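You operate a simulated robot arm through the tools that you are given. There is no shell and no other tool.

The job below is to be done with a simulated robot arm. You get a single attempt, and the scene is never put back.

## Task
Wind the drill table back up to the top, lock it and press the bush flush.
Fine: free the table lock first; don't crack the hub. Where these are worked on the way, their far stop is far enough and under half their travel is too little: table lock.

Only the result counts: the job must be done as asked and must still hold three seconds after the hand-in. Knocking over, shifting, dropping, spilling or breaking anything else fails it.

## Robot
A 7-joint arm with a four-finger gripper, fixed in place. Base frame: the origin is at the foot of the arm, x ahead of it, y to its left, z up; the work surface is at about z = 740. Lengths are in mm, angles in rad, forces in N, time in s.
Its first joint turns from -1.204 to 3.002 rad. Payload 3.67 kg.
The tool frame sits at the grasp point between the pads (the TCP): z along the fingers, y along the line on which they close. The tips reach 28 mm beyond it. Largest opening 112 mm; the body of the gripper starts 73 mm behind the TCP.
Orientation is told as [roll, pitch, yaw] about the base's x, y, z axes, in that order, counted from this pose: with the fingers straight down and closing along the base's y, the tool's x points along the base's -x, its y along +y and its z along -z.

## Interface
- The arm moves only by the tool arm_command. Its argument "targets" is a list of rows, each a list of 7 numbers: the turn, a rotation vector about the tool's x, y, z in units of 8 degrees (1.0 is 8 degrees), then the shift along the tool's x, y, z in units of 30 mm (1.0 is 30 mm), then the closure in counts, from 0 (fully open) to 255 (shut). In form: [[rx, ry, rz, x, y, z, gripper], ...]. A call has 1 to 20 rows; each row shifts and turns the commanded pose from where the row before left it, along the tool's axes as they then stand. A call with a number of a shift or a turn outside -1 to 1 is refused whole. Each row takes 0.2 s and may step no farther than 50 mm and 0.15 rad from the row before; otherwise, or with a gripper value out of range, the whole call is refused. Where a pose cannot be reached the arm comes as near as it can. A force on the tool above 40 N (or 10 N above the force at the start of the call, whichever is more), or a blocked arm, ends the call early, and 0.2 s more pass. The fingers move at their own pace and stop on an object; they squeeze with about 28 N. The grip force told is the motor's: it shows also when the fingers shut on nothing. Time passes only in rows, and 0.2 s behind the last, so rows that do not move let the fingers close. It gives the time, the measured TCP pose, the force on the tool (base axes), the opening and the grip force at its end, in the units of the frame above (readings bear some noise), with the torque about the TCP (base axes, N m) and any sound that the robot's microphone picked up.
- Cameras (640 x 400 px; columns grow to the right, rows downward): "scene" is fixed at [220.9, 647.8, 1647.1]; the picture's right is [-0.93, -0.37, 0.00], its down [-0.11, 0.29, -0.95] and it looks along [0.35, -0.88, -0.31] (base axes); focal length 321 px, centre (320, 200). "wrist" rides on the gripper at [60, -18, -104] in the tool frame; the picture's right is [0.29, 0.96, 0.00], its down [-0.80, 0.24, -0.55] and it looks along [-0.53, 0.16, 0.83] (tool axes); focal length 234 px, centre (320, 200). There is no depth. A picture from a camera that has moved, and an enlarged one, comes with that camera's place and axes in the base frame and with its lens.
- capture(camera): a new picture of that camera. It takes no simulated time.
- slide_trunk(by): slides the trunk up (or, below 0, down) by that many mm; the arm rides with it, the base frame stays. It gives what a move gives, with no picture.
- inspect(camera, box): a new picture of the part [left, top, right, bottom] of that camera's present view, enlarged. It takes no simulated time.
- close_job(): hands the job in; it is judged then, once.

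Nothing tells you positions but the pictures and the camera data. Unless the task says otherwise, let go and move clear before handing in.

The tools are called as a command line: name --pt "numbers of a row" for each row, then --argument value for the rest, lists and objects as JSON in quotes. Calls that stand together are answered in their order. arm_command: Moves the arm, as the interface text tells. Its arguments: {"type":"object","properties":{"targets":{"type":"array","items":{"type":"array","items":{"type":"number"}}}},"required":["targets"]} The other tools are called the same way: slide_trunk (by) slides the trunk up or down; capture (camera) takes a picture; inspect (camera, box) takes an enlarged picture of a part of a camera's view; close_job () hands the job in.

At the start:

```text
t: 0.0
position: [736.1, -483.8, 1497.4]
tcp_rot: [0.0, -0.002, 0.0]
contact_force: [-0.2, 0.3, 1.0]
ft_torque: [-0.03, -0.01, -0.01]
gripper_width: 111.8
gripper_force: 0.1
trunk travel left (down, up): [-650.0, 190.0]
```

scene: 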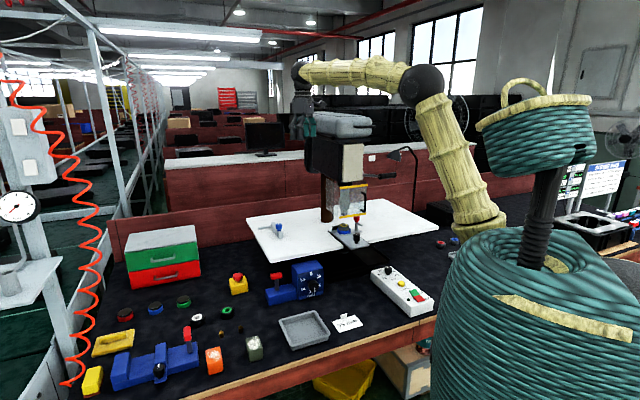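
wrist: 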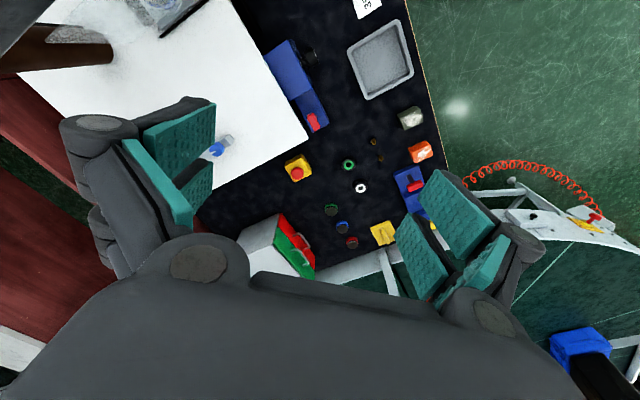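

I see a cluttered bench with a drill press in the middle and the arm high up behind it. I'll enlarge the drill press and the things around it before moving.

inspect --camera "scene" --box '[240, 90, 440, 270]'

inspect --camera "scene" --box '[310, 170, 390, 260]'

inspect --camera "scene" --box '[80, 220, 260, 400]'

inspect --camera "scene" --box '[240, 240, 460, 380]'

inspect --camera "wrist" --box '[0, 0, 320, 200]'

```text
2.22 times, centred on (340, 180) of scene
camera zoom: at [220.9, 647.8, 1647.1], right [-0.93, -0.37, 0.0], down [-0.11, 0.29, -0.95], along [0.35, -0.88, -0.31], focal length 714 px, centre (276, 244)
```

zoom: 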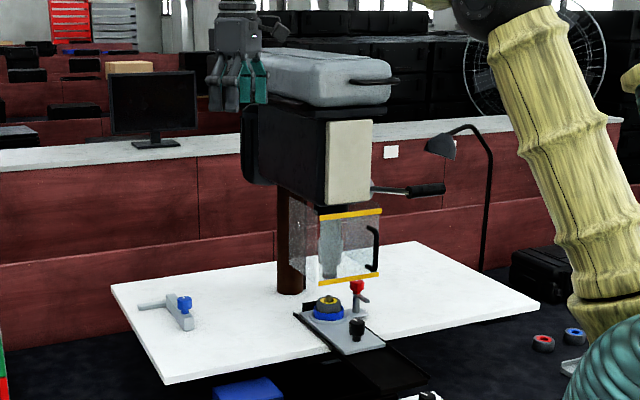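

```text
4.44 times, centred on (350, 215) of scene
camera zoom: at [220.9, 647.8, 1647.1], right [-0.93, -0.37, 0.0], down [-0.11, 0.29, -0.95], along [0.35, -0.88, -0.31], focal length 1428 px, centre (187, 133)
```

zoom: 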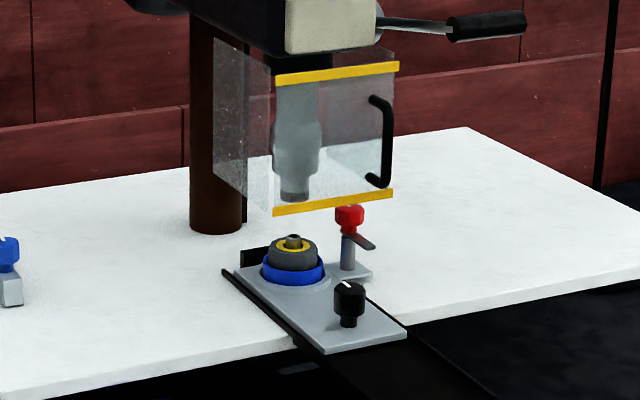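

```text
2.22 times, centred on (170, 310) of scene
camera zoom: at [220.9, 647.8, 1647.1], right [-0.93, -0.37, 0.0], down [-0.11, 0.29, -0.95], along [0.35, -0.88, -0.31], focal length 714 px, centre (653, -44)
```

zoom: 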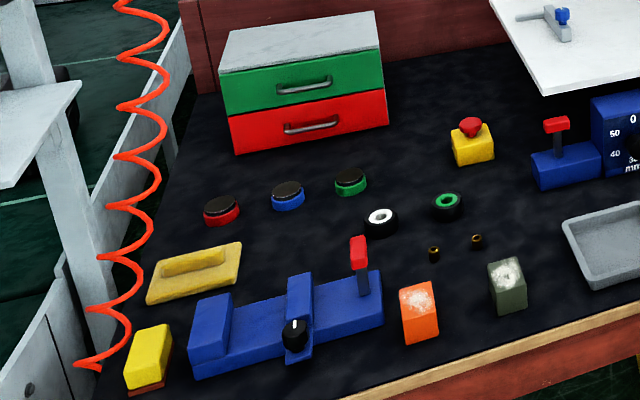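

```text
2.86 times, centred on (350, 310) of scene
camera zoom: at [220.9, 647.8, 1647.1], right [-0.93, -0.37, 0.0], down [-0.11, 0.29, -0.95], along [0.35, -0.88, -0.31], focal length 918 px, centre (234, -114)
```

zoom: 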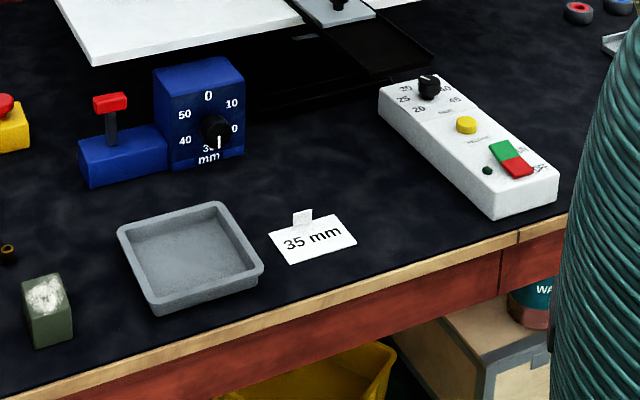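

```text
2.00 times, centred on (160, 100) of wrist
camera zoom: at [675.6, -501.6, 1600.6], right [-0.29, 0.96, 0.0], down [0.8, 0.24, 0.55], along [0.53, 0.16, -0.83], focal length 468 px, centre (640, 400)
```

zoom: 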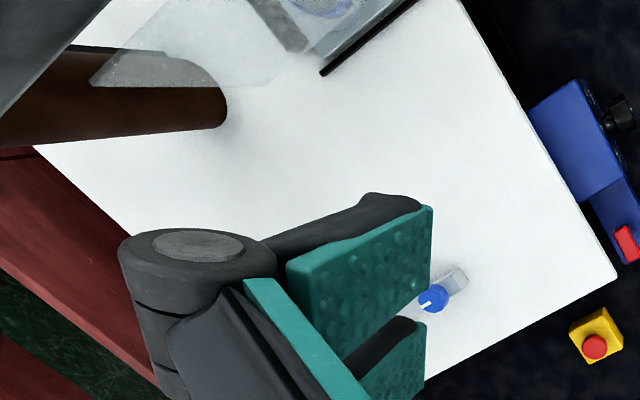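

The drill press stands on a raised white slab, and in front of it is a blue box with a dial and a red-handled lever. I'll zoom further into the candidate controls to work out what is what.

inspect --camera "scene" --box '[262, 255, 332, 307]'

inspect --camera "scene" --box '[325, 215, 375, 250]'

inspect --camera "scene" --box '[365, 260, 440, 320]'

inspect --camera "scene" --box '[100, 320, 270, 400]'

inspect --camera "scene" --box '[300, 100, 420, 180]'

inspect --camera "wrist" --box '[240, 0, 440, 130]'

inspect --camera "scene" --box '[330, 225, 400, 275]'

```text
7.69 times, centred on (297, 281) of scene
camera zoom: at [220.9, 647.8, 1647.1], right [-0.93, -0.37, 0.0], down [-0.11, 0.29, -0.95], along [0.35, -0.88, -0.31], focal length 2472 px, centre (497, -423)
```

zoom: 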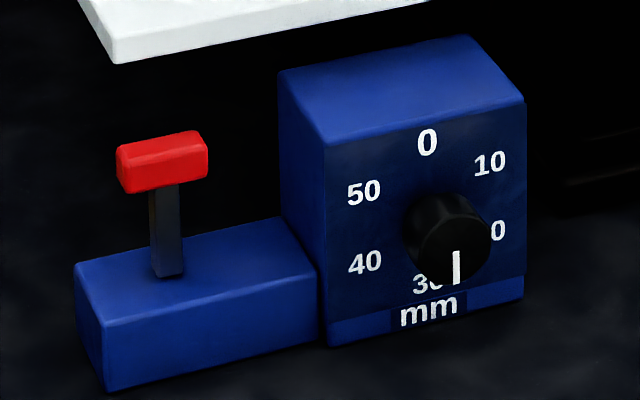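

```text
11.43 times, centred on (350, 232) of scene
camera zoom: at [220.9, 647.8, 1647.1], right [-0.93, -0.37, 0.0], down [-0.11, 0.29, -0.95], along [0.35, -0.88, -0.31], focal length 3673 px, centre (-23, -171)
```

zoom: 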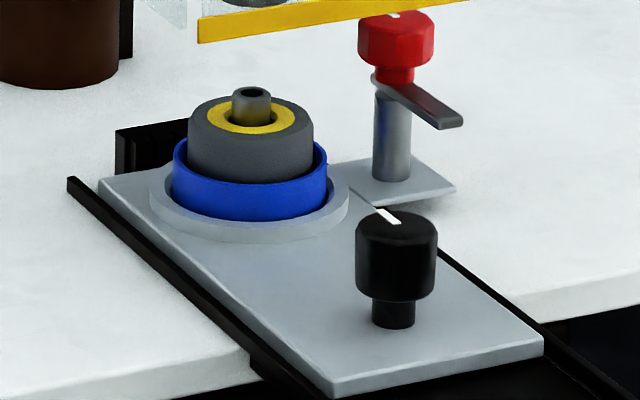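

```text
6.67 times, centred on (402, 290) of scene
camera zoom: at [220.9, 647.8, 1647.1], right [-0.93, -0.37, 0.0], down [-0.11, 0.29, -0.95], along [0.35, -0.88, -0.31], focal length 2143 px, centre (-230, -400)
```

zoom: 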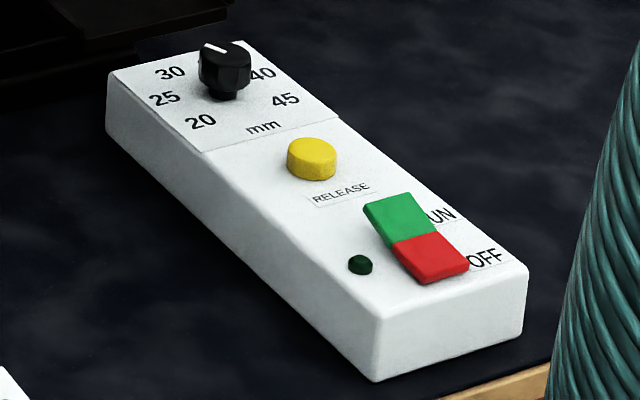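

```text
3.76 times, centred on (185, 360) of scene
camera zoom: at [220.9, 647.8, 1647.1], right [-0.93, -0.37, 0.0], down [-0.11, 0.29, -0.95], along [0.35, -0.88, -0.31], focal length 1210 px, centre (828, -402)
```

zoom: 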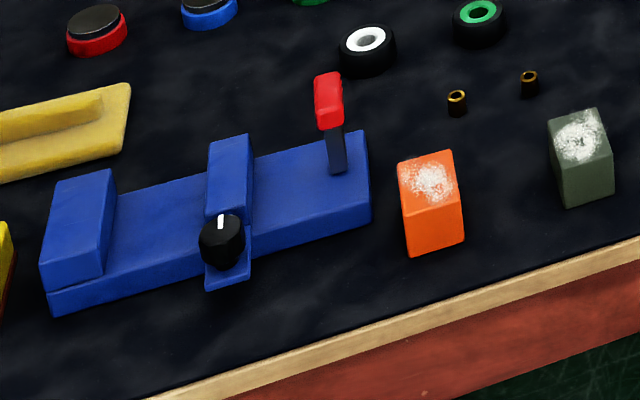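

```text
5.00 times, centred on (360, 140) of scene
camera zoom: at [220.9, 647.8, 1647.1], right [-0.93, -0.37, 0.0], down [-0.11, 0.29, -0.95], along [0.35, -0.88, -0.31], focal length 1607 px, centre (120, 500)
```

zoom: 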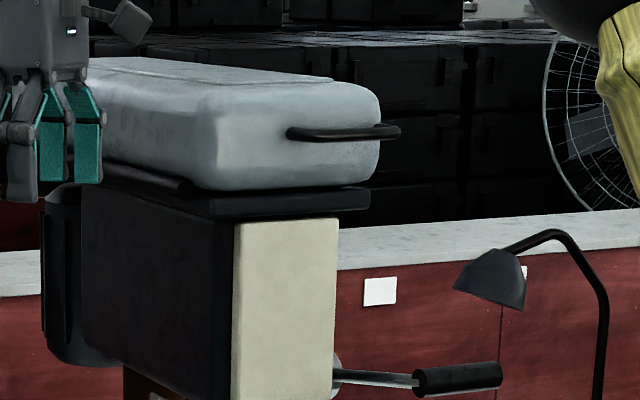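

```text
3.08 times, centred on (340, 65) of wrist
camera zoom: at [675.6, -501.6, 1600.6], right [-0.29, 0.96, 0.0], down [0.8, 0.24, 0.55], along [0.53, 0.16, -0.83], focal length 720 px, centre (258, 615)
```

zoom: 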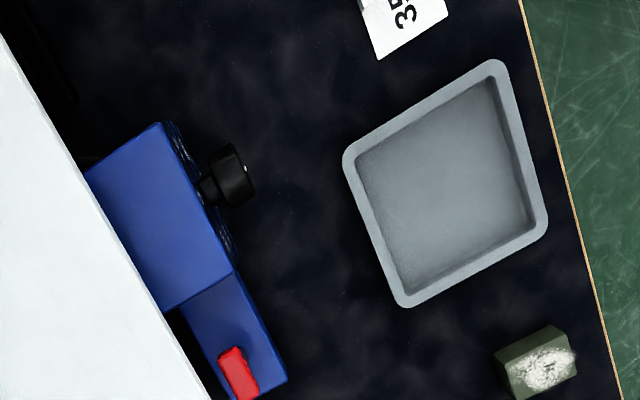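

```text
8.00 times, centred on (365, 250) of scene
camera zoom: at [220.9, 647.8, 1647.1], right [-0.93, -0.37, 0.0], down [-0.11, 0.29, -0.95], along [0.35, -0.88, -0.31], focal length 2571 px, centre (-40, -200)
```

zoom: 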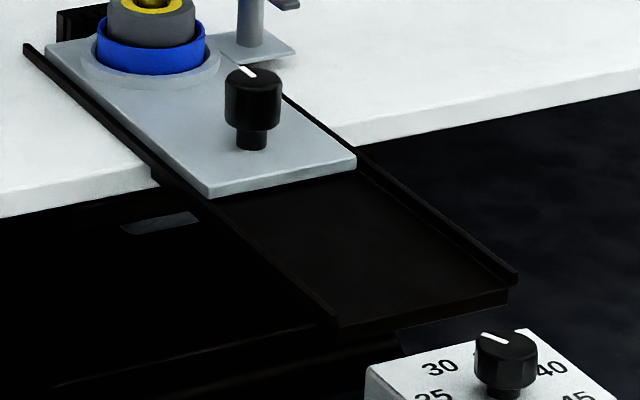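

The controls look like this:
- **Dial box:** at about (770,-560), with a 0–50 mm knob facing the robot and a red-handled lock lever to its left.
- **Press:** the hub and bush sit on a sled under the quill, with a feed lever on the right of the head.

I'll back the arm away and turn the tool so the wrist camera can look at these from the front.

arm_command --pt "0 0 -0.99 1 0 0 0" --pt "0 0 -0.99 0.8 0.6 0 0" --pt "0 0 -0.99 0.6 0.8 0 0" --pt "0 0 -0.99 0.5 0.8 0 0" --pt "0 0 -0.99 0.4 0.9 0 0" --pt "0 0 -0.99 0.2 1 0 0" --pt "0 0 -0.99 0 0.9 0 0" --pt "0 0 -0.99 0 0.8 0 0"

```text
t: 2.0
position: [541.9, -391.3, 1487.0]
tcp_rot: [0.03, -0.069, 1.1]
contact_force: [0.2, 0.8, -0.6]
ft_torque: [-0.01, 0.0, -0.02]
gripper_width: 112.1
gripper_force: 0.1
trunk travel left (down, up): [-650.0, 190.0]
stopped in row 8: the arm was blocked; the commanded pose is now the measured one
```

The arm stopped after about 63° of yaw with almost no contact force, so this is probably a joint limit. I'll look at both cameras.

capture --camera "scene"

capture --camera "wrist"

```text
taken
```

scene: 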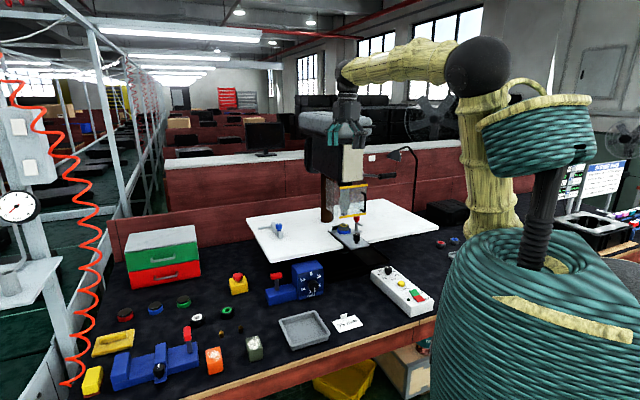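

```text
taken
camera wrist: at [530.5, -459.7, 1585.4], right [-0.98, 0.18, 0.01], down [0.14, 0.77, 0.62], along [0.1, 0.61, -0.79], focal length 234 px, centre (320, 200)
```

wrist: 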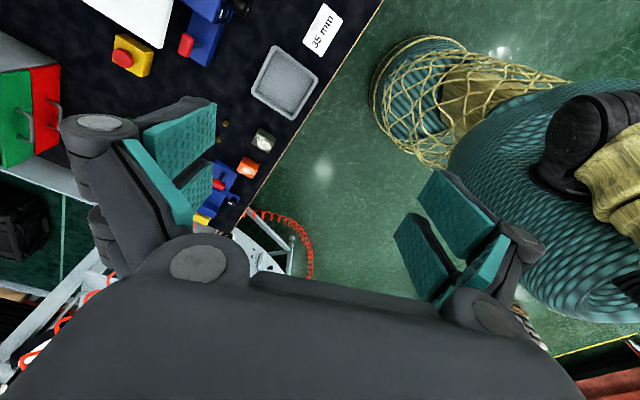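

Turning further this way is blocked, so I'll turn the wrist the other way round to see how far it goes.

arm_command --pt "0 0 0.99 0 0 0 0" --pt "0 0 0.99 0 0 0 0" --pt "0 0 0.99 0 0 0 0" --pt "0 0 0.99 0 0 0 0" --pt "0 0 0.99 0 0 0 0" --pt "0 0 0.99 0 0 0 0" --pt "0 0 0.99 0 0 0 0" --pt "0 0 0.99 0 0 0 0" --pt "0 0 0.99 0 0 0 0" --pt "0 0 0.99 0 0 0 0" --pt "0 0 0.99 0 0 0 0" --pt "0 0 0.99 0 0 0 0" --pt "0 0 0.99 0 0 0 0" --pt "0 0 0.99 0 0 0 0" --pt "0 0 0.99 0 0 0 0" --pt "0 0 0.99 0 0 0 0" --pt "0 0 0.99 0 0 0 0" --pt "0 0 0.99 0 0 0 0" --pt "0 0 0.99 0 0 0 0" --pt "0 0 0.99 0 0 0 0"

```text
t: 6.2
position: [537.5, -402.6, 1488.1]
tcp_rot: [0.011, 0.111, -1.668]
contact_force: [-0.6, 0.0, 1.2]
ft_torque: [-0.01, 0.01, 0.01]
gripper_width: 112.3
gripper_force: 0.0
trunk travel left (down, up): [-650.0, 190.0]
```

The wrist turned freely to -96° of yaw. I'll keep going toward the pose with the camera above the tool when it points horizontally.

arm_command --pt "0 0 0.99 0 0 0 0" --pt "0 0 0.99 0 0 0 0" --pt "0 0 0.99 0 0 0 0" --pt "0 0 0.99 0 0 0 0" --pt "0 0 0.99 0 0 0 0" --pt "0 0 0.99 0 0 0 0" --pt "0 0 0.99 0 0 0 0" --pt "0 0 0.99 0 0 0 0" --pt "0 0 0.99 0 0 0 0" --pt "0 0 0.99 0 0 0 0" --pt "0 0 0.99 0 0 0 0" --pt "0 0 0.99 0 0 0 0" --pt "0 0 0.99 0 0 0 0" --pt "0 0 0.99 0 0 0 0" --pt "0 0 0.99 0 0 0 0" --pt "0 0 0.99 0 0 0 0"

```text
t: 9.8
position: [533.6, -436.1, 1470.5]
tcp_rot: [-0.144, -0.109, 2.383]
contact_force: [-0.3, -0.8, -0.7]
ft_torque: [0.02, 0.01, 0.03]
gripper_width: 112.1
gripper_force: 0.0
trunk travel left (down, up): [-650.0, 190.0]
stopped in row 16: the arm was blocked; the commanded pose is now the measured one
```

It reached a yaw of +136°, near its limit. Next I'll tilt the tool to horizontal, facing the press.

arm_command --pt "0 0 -0.5 0 0 0 0" --pt "0 0.99 0 0 0 0 0" --pt "0 0.99 0 0 0 0 0" --pt "0 0.99 0 0 0 0 0" --pt "0 0.99 0 0 0 0 0" --pt "0 0.99 0 0 0 0 0" --pt "0 0.99 0 0 0 0 0" --pt "0 0.99 0 0 0 0 0" --pt "0 0.99 0 0 0 0 0" --pt "0 0.99 0 0 0 0 0" --pt "0 0.99 0 0 0 0 0"

```text
t: 12.4
position: [605.1, -581.2, 1420.7]
tcp_rot: [-0.528, 1.129, 1.919]
contact_force: [0.2, -0.1, 0.0]
ft_torque: [0.02, 0.0, 0.03]
gripper_width: 112.2
gripper_force: 0.1
out of reach, approached as far as the arm can: row 4, 5, 6, 7, 8, 9, 10, 11
trunk travel left (down, up): [-650.0, 190.0]
stopped in row 11: the arm was blocked; the commanded pose is now the measured one
```

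capture --camera "scene"

capture --camera "wrist"

```text
taken
```

scene: 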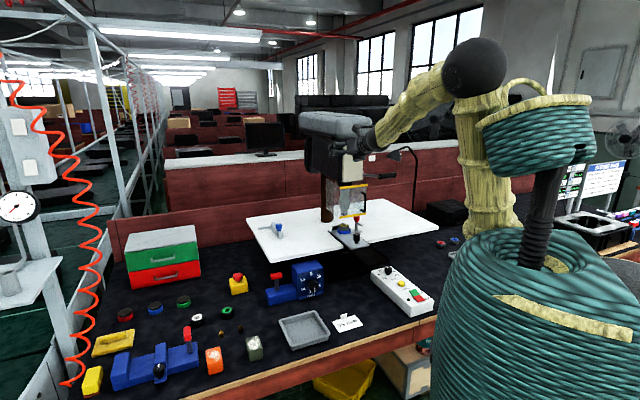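

```text
taken
camera wrist: at [548.2, -532.7, 1516.9], right [-0.59, -0.81, 0.05], down [-0.68, 0.46, -0.57], along [0.43, -0.37, -0.82], focal length 234 px, centre (320, 200)
```

wrist: 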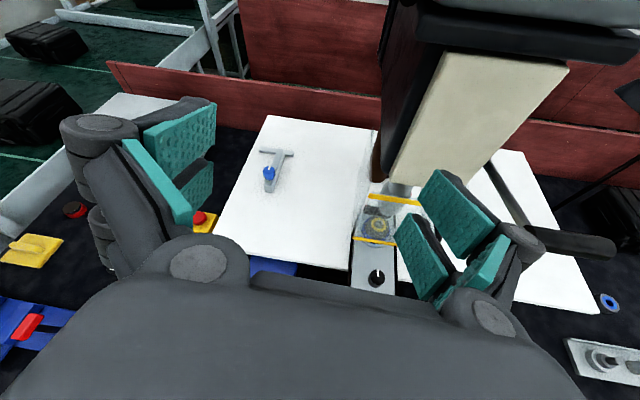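

This view from the front is useful. I'll zoom in on the fixture, the head and the lever.

inspect --camera "wrist" --box '[335, 170, 435, 295]'

inspect --camera "wrist" --box '[360, 0, 640, 330]'

inspect --camera "scene" --box '[300, 100, 440, 190]'

```text
3.20 times, centred on (385, 232) of wrist
camera zoom: at [548.2, -532.7, 1516.9], right [-0.59, -0.81, 0.05], down [-0.68, 0.46, -0.57], along [0.43, -0.37, -0.82], focal length 749 px, centre (112, 96)
```

zoom: 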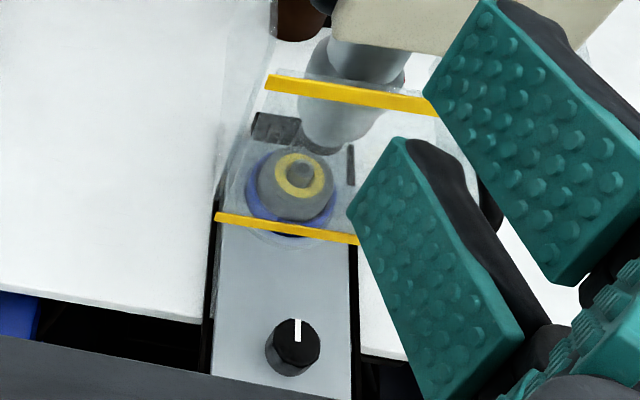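

```text
1.21 times, centred on (500, 165) of wrist
camera zoom: at [548.2, -532.7, 1516.9], right [-0.59, -0.81, 0.05], down [-0.68, 0.46, -0.57], along [0.43, -0.37, -0.82], focal length 284 px, centre (102, 242)
```

zoom: 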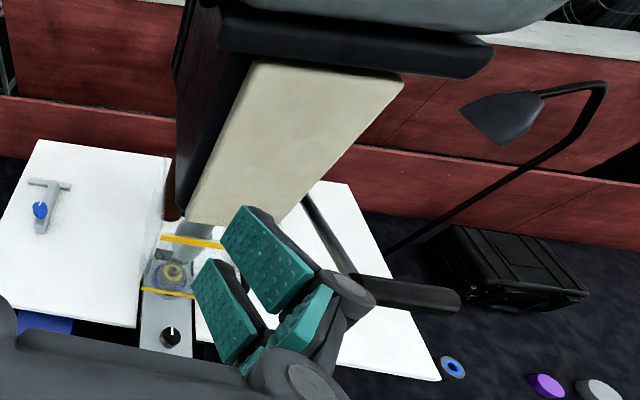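

```text
4.44 times, centred on (370, 145) of scene
camera zoom: at [220.9, 647.8, 1647.1], right [-0.93, -0.37, 0.0], down [-0.11, 0.29, -0.95], along [0.35, -0.88, -0.31], focal length 1428 px, centre (98, 444)
```

zoom: 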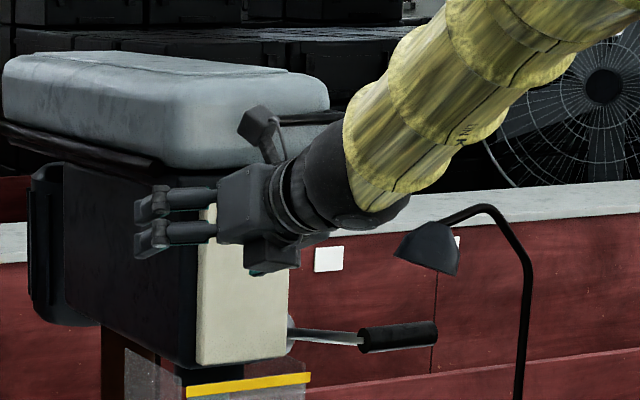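

The bush sits directly under the quill, at about (665,-812,1029). The feed-lever handle is near (460,-820,1290), and the white slab looks like the drill table. I'll back off, then lower the trunk so the tool can work horizontally in front of the dial box.

arm_command --pt "0 0 0 0 0 -1 0" --pt "0 0 0 0 0 -1 0" --pt "0 0 0 0 0 -1 0" --pt "0 0 0 0 0 -1 0" --pt "0 0 0 0 0 -1 0" --pt "0 0 0 0 0 -1 0"

slide_trunk --by -250

capture --camera "scene"

capture --camera "wrist"

```text
t: 14.0
position: [523.4, -610.9, 1405.8]
tcp_rot: [-0.593, 1.034, 1.848]
contact_force: [0.2, -0.6, 0.8]
ft_torque: [-0.01, 0.0, -0.01]
gripper_width: 111.9
gripper_force: 0.1
out of reach, approached as far as the arm can: row 2, 3, 4, 5, 6
trunk travel left (down, up): [-650.0, 190.0]
stopped in row 6: the arm was blocked; the commanded pose is now the measured one
```

```text
t: 16.6
position: [523.3, -612.2, 1157.5]
tcp_rot: [-0.595, 1.038, 1.847]
contact_force: [0.3, -1.2, -0.4]
ft_torque: [-0.02, -0.01, 0.01]
gripper_width: 111.9
gripper_force: 0.1
trunk travel left (down, up): [-400.0, 440.0]
```

```text
taken
```

scene: 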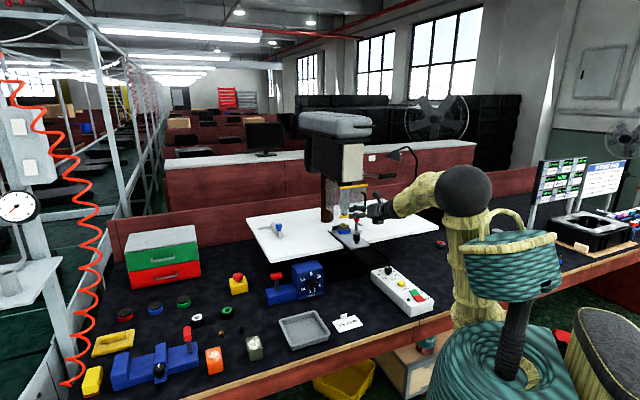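

```text
taken
camera wrist: at [466.5, -573.7, 1257.5], right [-0.6, -0.8, -0.02], down [-0.68, 0.52, -0.52], along [0.43, -0.29, -0.85], focal length 234 px, centre (320, 200)
```

wrist: 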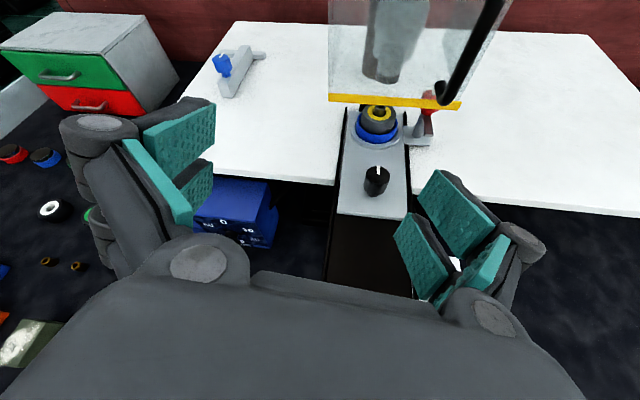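

I'll move left to stand in front of the dial box and lock lever at a lower height, for a close look.

arm_command --pt "0 0 0 -1 -0.83 0.1 0" --pt "0 0 0 -1 -0.83 0.1 0" --pt "0 0 0 -1 -0.83 0.1 0" --pt "0 0 0 -1 -0.83 0.1 0" --pt "0 0 0 -1 -0.83 0.1 0" --pt "0 0 0 -1 -0.83 0.1 0" --pt "0 0 0 -1 -0.83 0.1 0" --pt "0 0 0 -1 -0.83 0.1 0"

capture --camera "scene"

capture --camera "wrist"

```text
t: 18.4
position: [633.2, -459.2, 1013.5]
tcp_rot: [-0.662, 0.924, 1.796]
contact_force: [0.7, -0.5, -0.6]
ft_torque: [-0.01, 0.0, -0.04]
gripper_width: 111.8
gripper_force: 0.0
out of reach, approached as far as the arm can: row 6, 7, 8
trunk travel left (down, up): [-400.0, 440.0]
```

```text
taken
```

scene: 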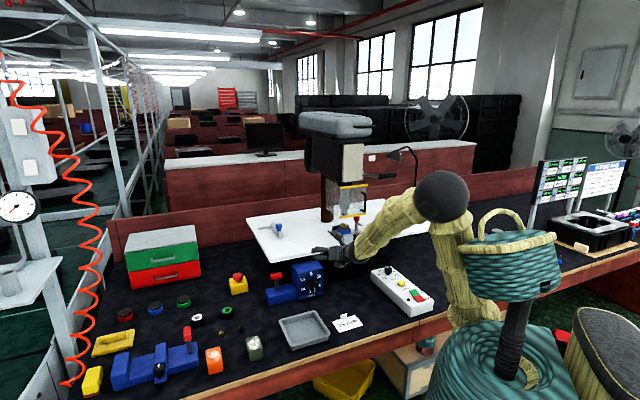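

```text
taken
camera wrist: at [574.5, -432.2, 1116.9], right [-0.59, -0.8, -0.12], down [-0.67, 0.58, -0.46], along [0.44, -0.19, -0.88], focal length 234 px, centre (320, 200)
```

wrist: 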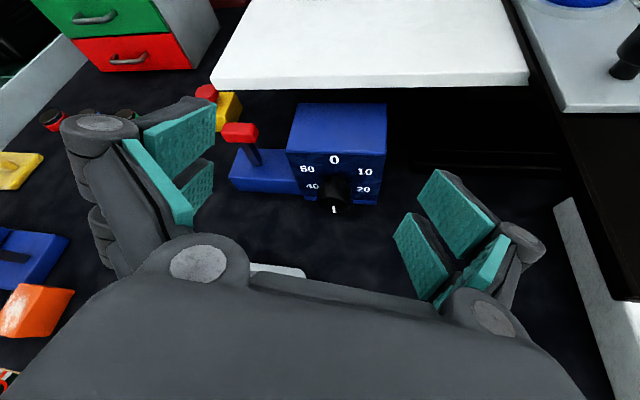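

inspect --camera "wrist" --box '[190, 70, 430, 220]'

inspect --camera "wrist" --box '[440, 0, 640, 140]'

```text
2.67 times, centred on (310, 145) of wrist
camera zoom: at [574.5, -432.2, 1116.9], right [-0.59, -0.8, -0.12], down [-0.67, 0.58, -0.46], along [0.44, -0.19, -0.88], focal length 624 px, centre (347, 347)
```

zoom: 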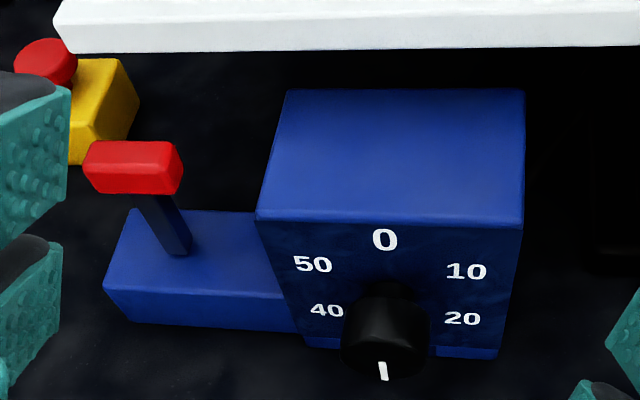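

```text
2.86 times, centred on (540, 70) of wrist
camera zoom: at [574.5, -432.2, 1116.9], right [-0.59, -0.8, -0.12], down [-0.67, 0.58, -0.46], along [0.44, -0.19, -0.88], focal length 669 px, centre (-309, 571)
```

zoom: 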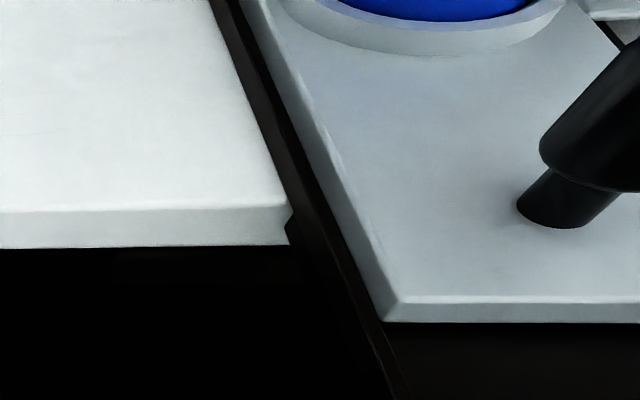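

The lever stands upright at about (871,-461), with its bar along the bench direction at z≈870. The dial knob reads about 28–30. The wrist is at its roll limit here, so I'll roll it half round into the middle of its range and draw back a little.

arm_command --pt "0 0 -0.99 0 0 0 0" --pt "0 0 -0.99 0 0 0 0" --pt "0 0 -0.99 0 0 -0.3 0" --pt "0 0 -0.99 0 0 -0.3 0" --pt "0 0 -0.99 0 0 -0.3 0" --pt "0 0 -0.99 0 0 -0.3 0" --pt "0 0 -0.99 0 0 -0.3 0" --pt "0 0 -0.99 0 0 -0.3 0" --pt "0 0 -0.99 0 0 -0.3 0" --pt "0 0 -0.99 0 0 -0.3 0" --pt "0 0 -0.99 0 0 -0.3 0" --pt "0 0 -0.99 0 0 -0.3 0" --pt "0 0 -0.99 0 0 0 0" --pt "0 0 -0.99 0 0 0 0" --pt "0 0 -0.99 0 0 0 0" --pt "0 0 -0.99 0 0 0 0" --pt "0 0 -0.99 0 0 0 0" --pt "0 0 -0.99 0 0 0 0"

capture --camera "scene"

capture --camera "wrist"

```text
t: 22.4
position: [591.8, -466.8, 1021.5]
tcp_rot: [1.023, -0.445, -1.916]
contact_force: [0.3, -0.7, 0.0]
ft_torque: [-0.02, 0.02, -0.01]
gripper_width: 112.1
gripper_force: 0.1
out of reach, approached as far as the arm can: row 1, 3, 5, 6, 7, 8, 9, 10, 11, 12
trunk travel left (down, up): [-400.0, 440.0]
stopped in row 18: the arm was blocked; the commanded pose is now the measured one
```

```text
taken
```

scene: 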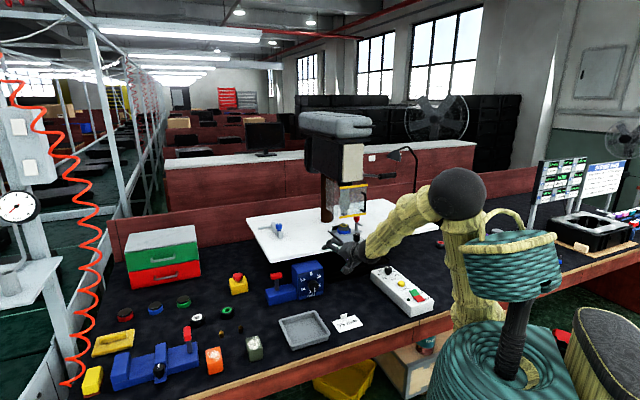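

```text
taken
camera wrist: at [522.5, -367.7, 1030.2], right [0.68, 0.4, 0.61], down [-0.5, -0.36, 0.79], along [0.54, -0.84, -0.04], focal length 234 px, centre (320, 200)
```

wrist: 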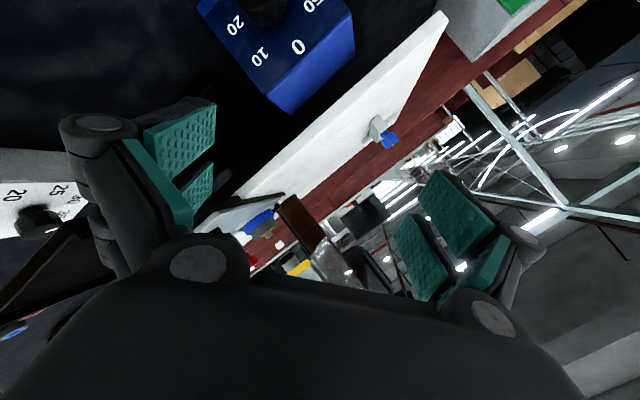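

The roll stopped before it was upside-down, so I'll tilt the tool downward first and then finish the roll.

arm_command --pt "0.86 0.48 0 -0.4 0.7 -0.5 0" --pt "0.86 0.48 0 -0.4 0.7 -0.5 0" --pt "0.86 0.48 0 -0.4 0.6 -0.6 0" --pt "0.86 0.48 0 0 0 0 0" --pt "0.86 0.48 0 0 0 0 0" --pt "0.86 0.48 0 0 0 0 0" --pt "0.86 0.48 0 0 0 0 0"

capture --camera "wrist"

```text
t: 24.0
position: [593.0, -473.0, 1104.6]
tcp_rot: [0.096, -0.063, -1.668]
contact_force: [0.2, -0.8, -0.6]
ft_torque: [0.04, -0.04, 0.0]
gripper_width: 111.9
gripper_force: 0.1
out of reach, approached as far as the arm can: row 2
trunk travel left (down, up): [-400.0, 440.0]
```

```text
taken
camera wrist: at [571.4, -405.0, 1202.7], right [0.98, 0.2, 0.08], down [0.11, -0.77, 0.62], along [0.18, -0.6, -0.78], focal length 234 px, centre (320, 200)
```

wrist: 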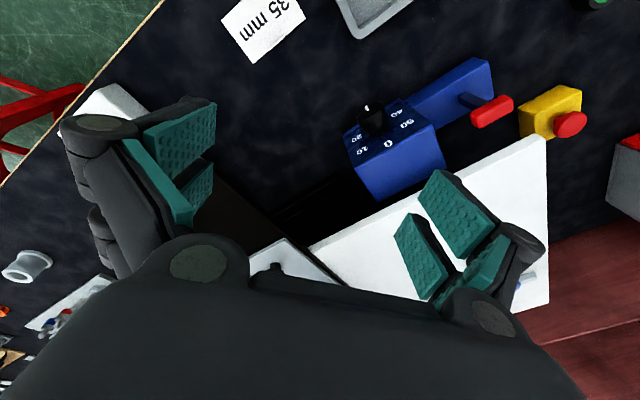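

Now I'll yaw so the camera is on the robot side, then pitch forward by about 45°.

arm_command --pt "0 0 -0.99 0 0 0 0" --pt "0 0 -0.99 0 0 0 0" --pt "0 0 -0.99 0 0 0 0" --pt "0 0 -0.99 0 0 0 0" --pt "0 0 -0.99 0 0 0 0" --pt "0 0 -0.99 0 0 0 0" --pt "0 0 -0.4 0 0 0 0" --pt "0 -0.99 0 0 0.8 0 0" --pt "0 -0.99 0 0 0.8 0 0" --pt "0 -0.99 0 0 0.8 0 0" --pt "0 -0.99 0 0 0.8 0 0" --pt "0 -0.99 0 0 0.8 0 0"

capture --camera "wrist"

capture --camera "scene"

```text
t: 26.8
position: [679.8, -420.3, 1081.4]
tcp_rot: [0.113, -0.731, -0.883]
contact_force: [-0.7, 0.7, -0.6]
ft_torque: [0.04, 0.01, 0.02]
gripper_width: 112.3
gripper_force: 0.1
out of reach, approached as far as the arm can: row 12
trunk travel left (down, up): [-400.0, 440.0]
stopped in row 12: the arm was blocked; the commanded pose is now the measured one
```

```text
taken
camera wrist: at [585.0, -351.9, 1116.4], right [0.55, 0.83, -0.11], down [0.27, -0.05, 0.96], along [0.79, -0.56, -0.25], focal length 234 px, centre (320, 200)
```

wrist: 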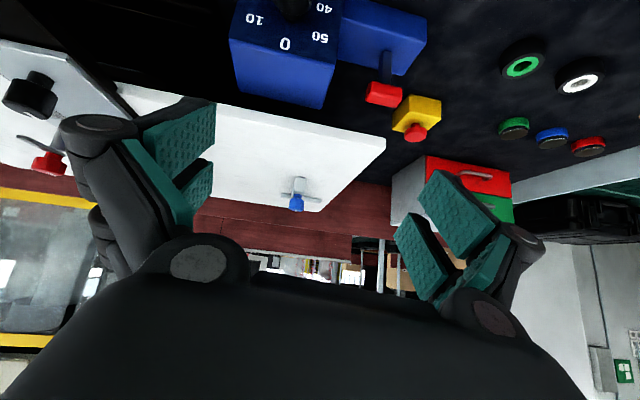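

```text
taken
```

scene: 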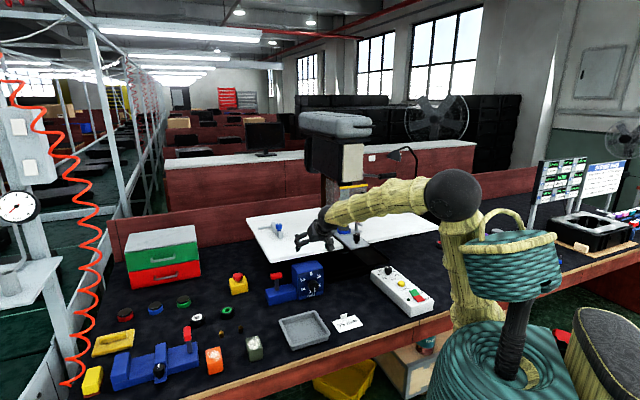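

The lock lever's bar triangulates to about (869,-459,871). I'll move to a point about 100 mm short of it along the tool axis and look again.

arm_command --pt "0 0 0 0.16 0.51 0.94 0" --pt "0 0 0 0.16 0.51 0.94 0" --pt "0 0 0 0.16 0.51 0.94 0" --pt "0 0 0 0.16 0.51 0.94 0" --pt "0 0 0 0.16 0.51 0.94 0" --pt "0 0 0 0.16 0.51 0.94 0"

capture --camera "wrist"

inspect --camera "scene" --box '[240, 190, 360, 310]'

```text
t: 28.2
position: [819.7, -416.1, 942.7]
tcp_rot: [0.111, -0.729, -0.885]
contact_force: [0.4, -0.5, 0.3]
ft_torque: [-0.03, 0.01, -0.03]
gripper_width: 112.1
gripper_force: 0.1
trunk travel left (down, up): [-400.0, 440.0]
```

```text
taken
camera wrist: at [724.4, -347.4, 978.9], right [0.56, 0.82, -0.11], down [0.27, -0.05, 0.96], along [0.79, -0.56, -0.25], focal length 234 px, centre (320, 200)
```

wrist: 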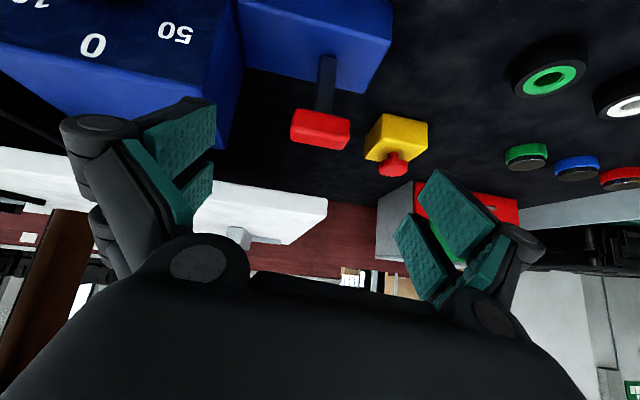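

```text
3.33 times, centred on (300, 250) of scene
camera zoom: at [220.9, 647.8, 1647.1], right [-0.93, -0.37, 0.0], down [-0.11, 0.29, -0.95], along [0.35, -0.88, -0.31], focal length 1071 px, centre (387, 33)
```

zoom: 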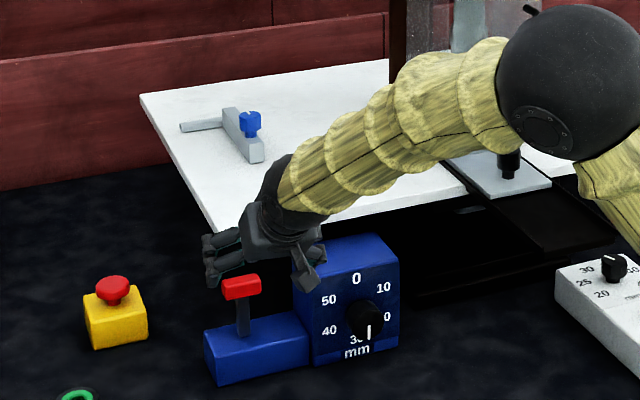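

The bar lies straight ahead along the tool axis, about 95 mm away. I'll narrow the gripper to about 76 mm, advance around the bar and close on it.

arm_command --pt "0 0 0 0.06 0 0.3 82" --pt "0 0 0 0 0 0.6 82" --pt "0 0 0 0 0 0.7 82" --pt "0 0 0 0 0 0.7 82" --pt "0 0 0 0 0 0.5 82"

capture --camera "wrist"

inspect --camera "scene" --box '[250, 230, 340, 310]'

```text
t: 29.4
position: [861.4, -449.2, 881.8]
tcp_rot: [0.107, -0.732, -0.877]
contact_force: [0.5, -0.5, -0.1]
ft_torque: [-0.02, 0.05, 0.01]
gripper_width: 75.6
gripper_force: 0.0
trunk travel left (down, up): [-400.0, 440.0]
```

```text
taken
camera wrist: at [765.9, -381.5, 916.8], right [0.55, 0.83, -0.12], down [0.27, -0.05, 0.96], along [0.79, -0.56, -0.25], focal length 234 px, centre (320, 200)
```

wrist: 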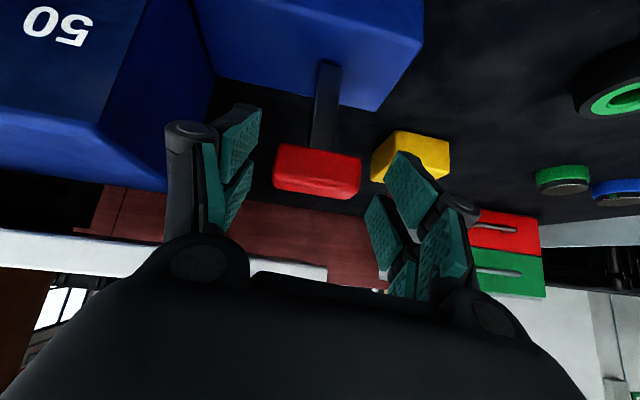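

```text
5.00 times, centred on (295, 270) of scene
camera zoom: at [220.9, 647.8, 1647.1], right [-0.93, -0.37, 0.0], down [-0.11, 0.29, -0.95], along [0.35, -0.88, -0.31], focal length 1607 px, centre (445, -150)
```

zoom: 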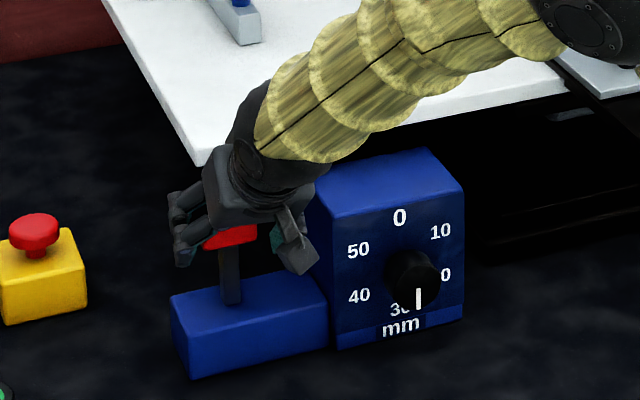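

The bar is between the fingers. I'll make a small correction, close and check the grip.

arm_command --pt "0 0 0 0.17 -0.12 0.3 82" --pt "0 0 0 0 0 0 255" --pt "0 0 0 0 0 0 255" --pt "0 0 0 0 0 0 255"

capture --camera "wrist"

```text
t: 30.4
position: [861.1, -452.3, 870.4]
tcp_rot: [0.105, -0.733, -0.875]
contact_force: [17.4, 10.6, -2.0]
ft_torque: [-0.8, 0.36, 1.66]
gripper_width: 52.8
gripper_force: 44.9
trunk travel left (down, up): [-400.0, 440.0]
```

```text
taken
camera wrist: at [766.9, -384.0, 906.2], right [0.55, 0.83, -0.12], down [0.27, -0.04, 0.96], along [0.79, -0.56, -0.25], focal length 234 px, centre (320, 200)
```

wrist: 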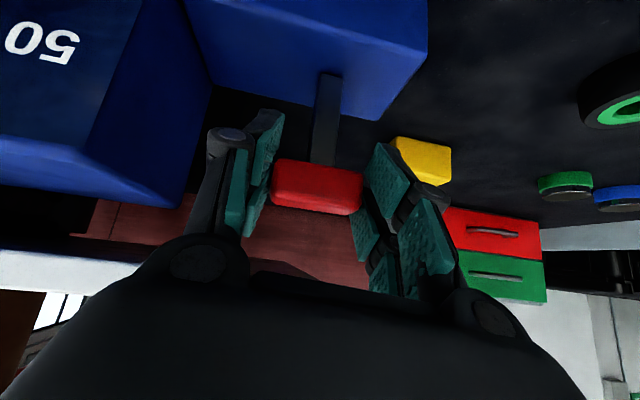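

I have the bar, with some sideways load from being slightly off-centre. I'll relieve that and then test the lever gently away from the robot.

arm_command --pt "0 0 0 0 0.1 0 255" --pt "0 0 0 0 0 0 255"

arm_command --pt "0 0 0 -0.15 0 0.135 255" --pt "0 0 0 -0.15 0 0.135 255"

```text
t: 31.0
position: [861.3, -451.9, 870.0]
tcp_rot: [0.107, -0.732, -0.879]
contact_force: [10.6, 2.6, -2.0]
ft_torque: [-1.14, 0.52, 0.98]
gripper_width: 53.0
gripper_force: 44.7
trunk travel left (down, up): [-400.0, 440.0]
```

```text
t: 31.6
position: [867.8, -458.0, 870.4]
tcp_rot: [0.106, -0.731, -0.878]
contact_force: [-18.2, 20.0, -2.7]
ft_torque: [-0.49, 0.65, 0.62]
gripper_width: 52.7
gripper_force: 44.8
trunk travel left (down, up): [-400.0, 440.0]
```

inspect --camera "wrist" --box '[180, 60, 460, 260]'

inspect --camera "scene" --box '[260, 250, 330, 310]'

```text
2.00 times, centred on (320, 160) of wrist
camera zoom: at [773.5, -390.3, 906.5], right [0.55, 0.83, -0.12], down [0.27, -0.05, 0.96], along [0.79, -0.56, -0.25], focal length 468 px, centre (320, 280)
```

zoom: 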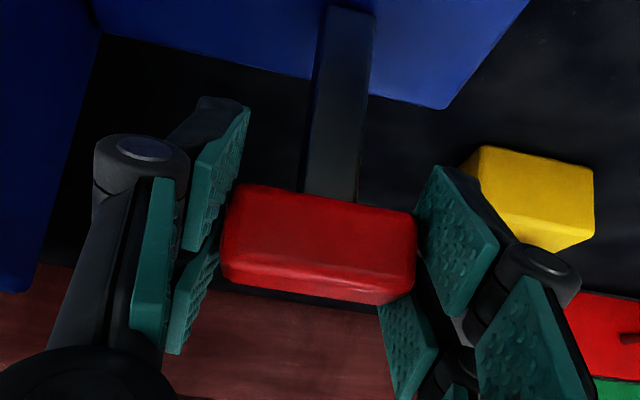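

```text
6.67 times, centred on (295, 280) of scene
camera zoom: at [220.9, 647.8, 1647.1], right [-0.93, -0.37, 0.0], down [-0.11, 0.29, -0.95], along [0.35, -0.88, -0.31], focal length 2143 px, centre (487, -333)
```

zoom: 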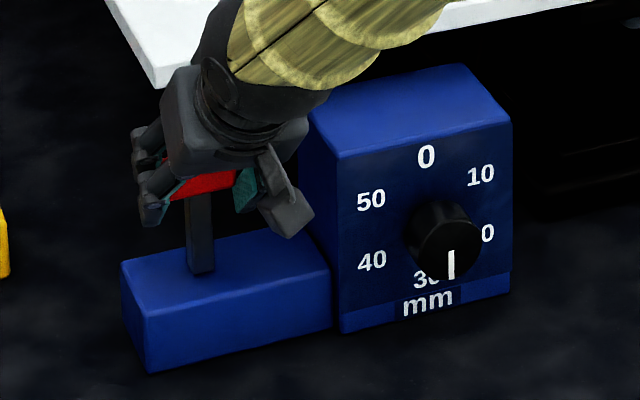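

The bar looks closer in view than before, so the gripper slid along it rather than the lever moving. It doesn't go away from the robot, so I'll try toward the robot.

arm_command --pt "0 0 0 0.2 0 -0.18 255" --pt "0 0 0 0.2 0 -0.18 255"

arm_command --pt "0 0 0 0.2 0 -0.18 255" --pt "0 0 0 0.2 0 -0.18 255"

inspect --camera "wrist" --box '[180, 60, 460, 260]'

inspect --camera "scene" --box '[260, 250, 330, 310]'

```text
t: 32.2
position: [861.1, -450.1, 870.9]
tcp_rot: [0.109, -0.732, -0.88]
contact_force: [16.2, -7.7, 1.1]
ft_torque: [-1.7, -0.04, 0.69]
gripper_width: 52.8
gripper_force: 45.1
trunk travel left (down, up): [-400.0, 440.0]
```

```text
t: 32.8
position: [848.1, -438.7, 869.4]
tcp_rot: [0.107, -0.73, -0.881]
contact_force: [12.2, -13.1, -6.1]
ft_torque: [-1.58, -0.03, 0.7]
gripper_width: 53.3
gripper_force: 45.2
trunk travel left (down, up): [-400.0, 440.0]
```

```text
2.00 times, centred on (320, 160) of wrist
camera zoom: at [753.4, -370.1, 905.0], right [0.55, 0.82, -0.12], down [0.27, -0.05, 0.96], along [0.79, -0.56, -0.25], focal length 468 px, centre (320, 280)
```

zoom: 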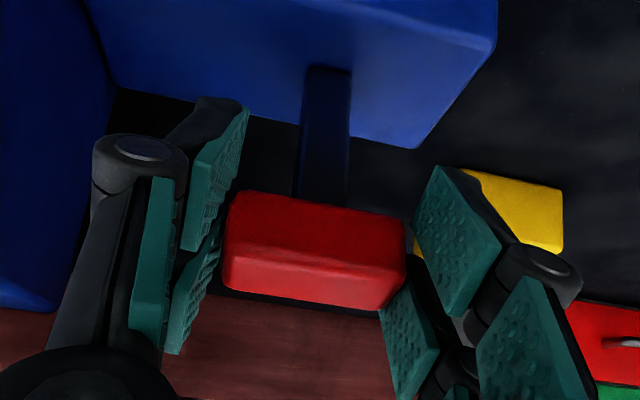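

```text
6.67 times, centred on (295, 280) of scene
camera zoom: at [220.9, 647.8, 1647.1], right [-0.93, -0.37, 0.0], down [-0.11, 0.29, -0.95], along [0.35, -0.88, -0.31], focal length 2143 px, centre (487, -333)
```

zoom: 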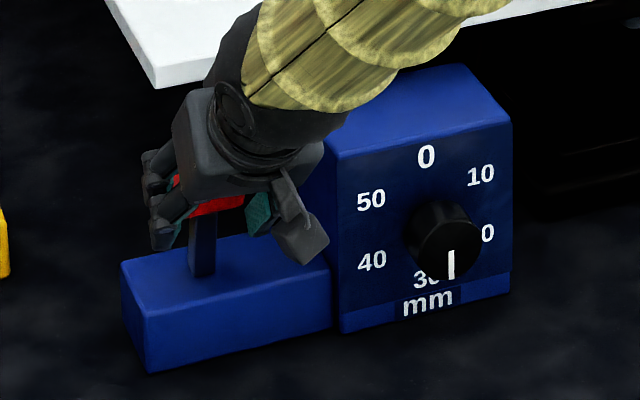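

The lever follows when pulled toward the robot. I'll continue along its arc, stepping down as it swings.

arm_command --pt "0 0 0 0.23 -0.01 -0.1 255" --pt "0 0 0 0.23 -0.01 -0.1 255" --pt "0 0 0 0.24 -0.01 -0.065 255" --pt "0 0 0 0.24 -0.01 -0.065 255"

arm_command --pt "0 0 0 0.25 -0.01 -0.02 255" --pt "0 0 0 0.25 -0.01 -0.02 255" --pt "0 0 0 0.25 -0.01 0.02 255" --pt "0 0 0 0.25 -0.01 0.02 255"

inspect --camera "wrist" --box '[180, 60, 460, 260]'

inspect --camera "scene" --box '[260, 250, 330, 310]'

```text
t: 33.8
position: [827.8, -417.1, 860.1]
tcp_rot: [0.109, -0.732, -0.88]
contact_force: [6.7, -12.5, 8.3]
ft_torque: [-1.77, -0.31, 0.4]
gripper_width: 53.1
gripper_force: 45.1
trunk travel left (down, up): [-400.0, 440.0]
```

```text
t: 34.8
position: [812.2, -400.8, 838.8]
tcp_rot: [0.108, -0.732, -0.88]
contact_force: [1.2, -11.7, 9.9]
ft_torque: [-1.61, -0.37, -0.18]
gripper_width: 52.7
gripper_force: 45.4
trunk travel left (down, up): [-400.0, 440.0]
```

```text
2.00 times, centred on (320, 160) of wrist
camera zoom: at [717.2, -333.0, 874.7], right [0.55, 0.82, -0.12], down [0.27, -0.05, 0.96], along [0.79, -0.56, -0.25], focal length 468 px, centre (320, 280)
```

zoom: 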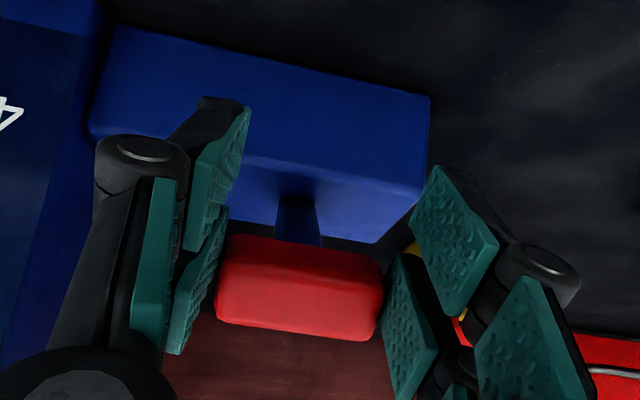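

```text
6.67 times, centred on (295, 280) of scene
camera zoom: at [220.9, 647.8, 1647.1], right [-0.93, -0.37, 0.0], down [-0.11, 0.29, -0.95], along [0.35, -0.88, -0.31], focal length 2143 px, centre (487, -333)
```

zoom: 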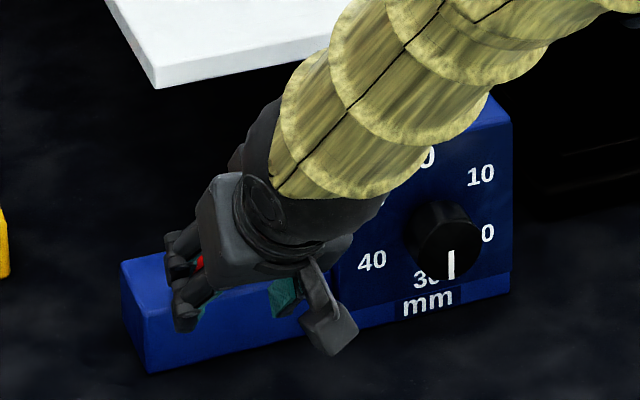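

The lever is past 35°, but the bar is working toward the fingertips. I'll open, re-seat the gripper deeper and continue.

arm_command --pt "0 0 0 0 0 0 82" --pt "0 0 0 0 0 0 82"

inspect --camera "wrist" --box '[180, 60, 460, 260]'

inspect --camera "scene" --box '[260, 250, 330, 310]'

```text
t: 35.4
position: [815.1, -400.9, 839.4]
tcp_rot: [0.107, -0.732, -0.877]
contact_force: [-0.7, 0.8, -0.2]
ft_torque: [0.01, 0.03, -0.01]
gripper_width: 75.9
gripper_force: 0.1
trunk travel left (down, up): [-400.0, 440.0]
```

```text
2.00 times, centred on (320, 160) of wrist
camera zoom: at [718.1, -331.7, 873.9], right [0.55, 0.83, -0.12], down [0.27, -0.05, 0.96], along [0.79, -0.56, -0.25], focal length 468 px, centre (320, 280)
```

zoom: 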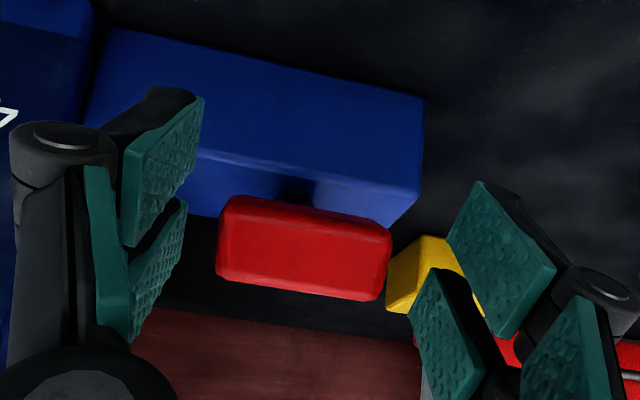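

```text
6.67 times, centred on (295, 280) of scene
camera zoom: at [220.9, 647.8, 1647.1], right [-0.93, -0.37, 0.0], down [-0.11, 0.29, -0.95], along [0.35, -0.88, -0.31], focal length 2143 px, centre (487, -333)
```

zoom: 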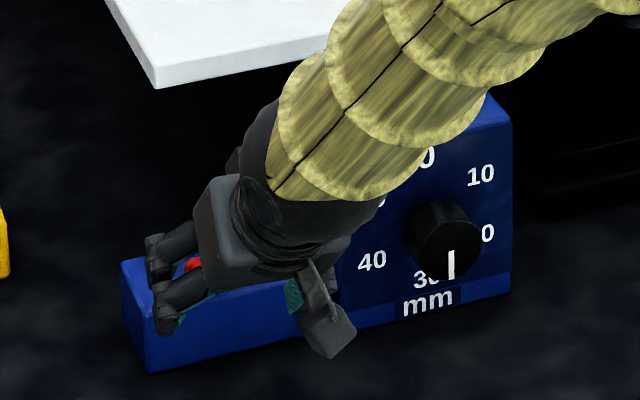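

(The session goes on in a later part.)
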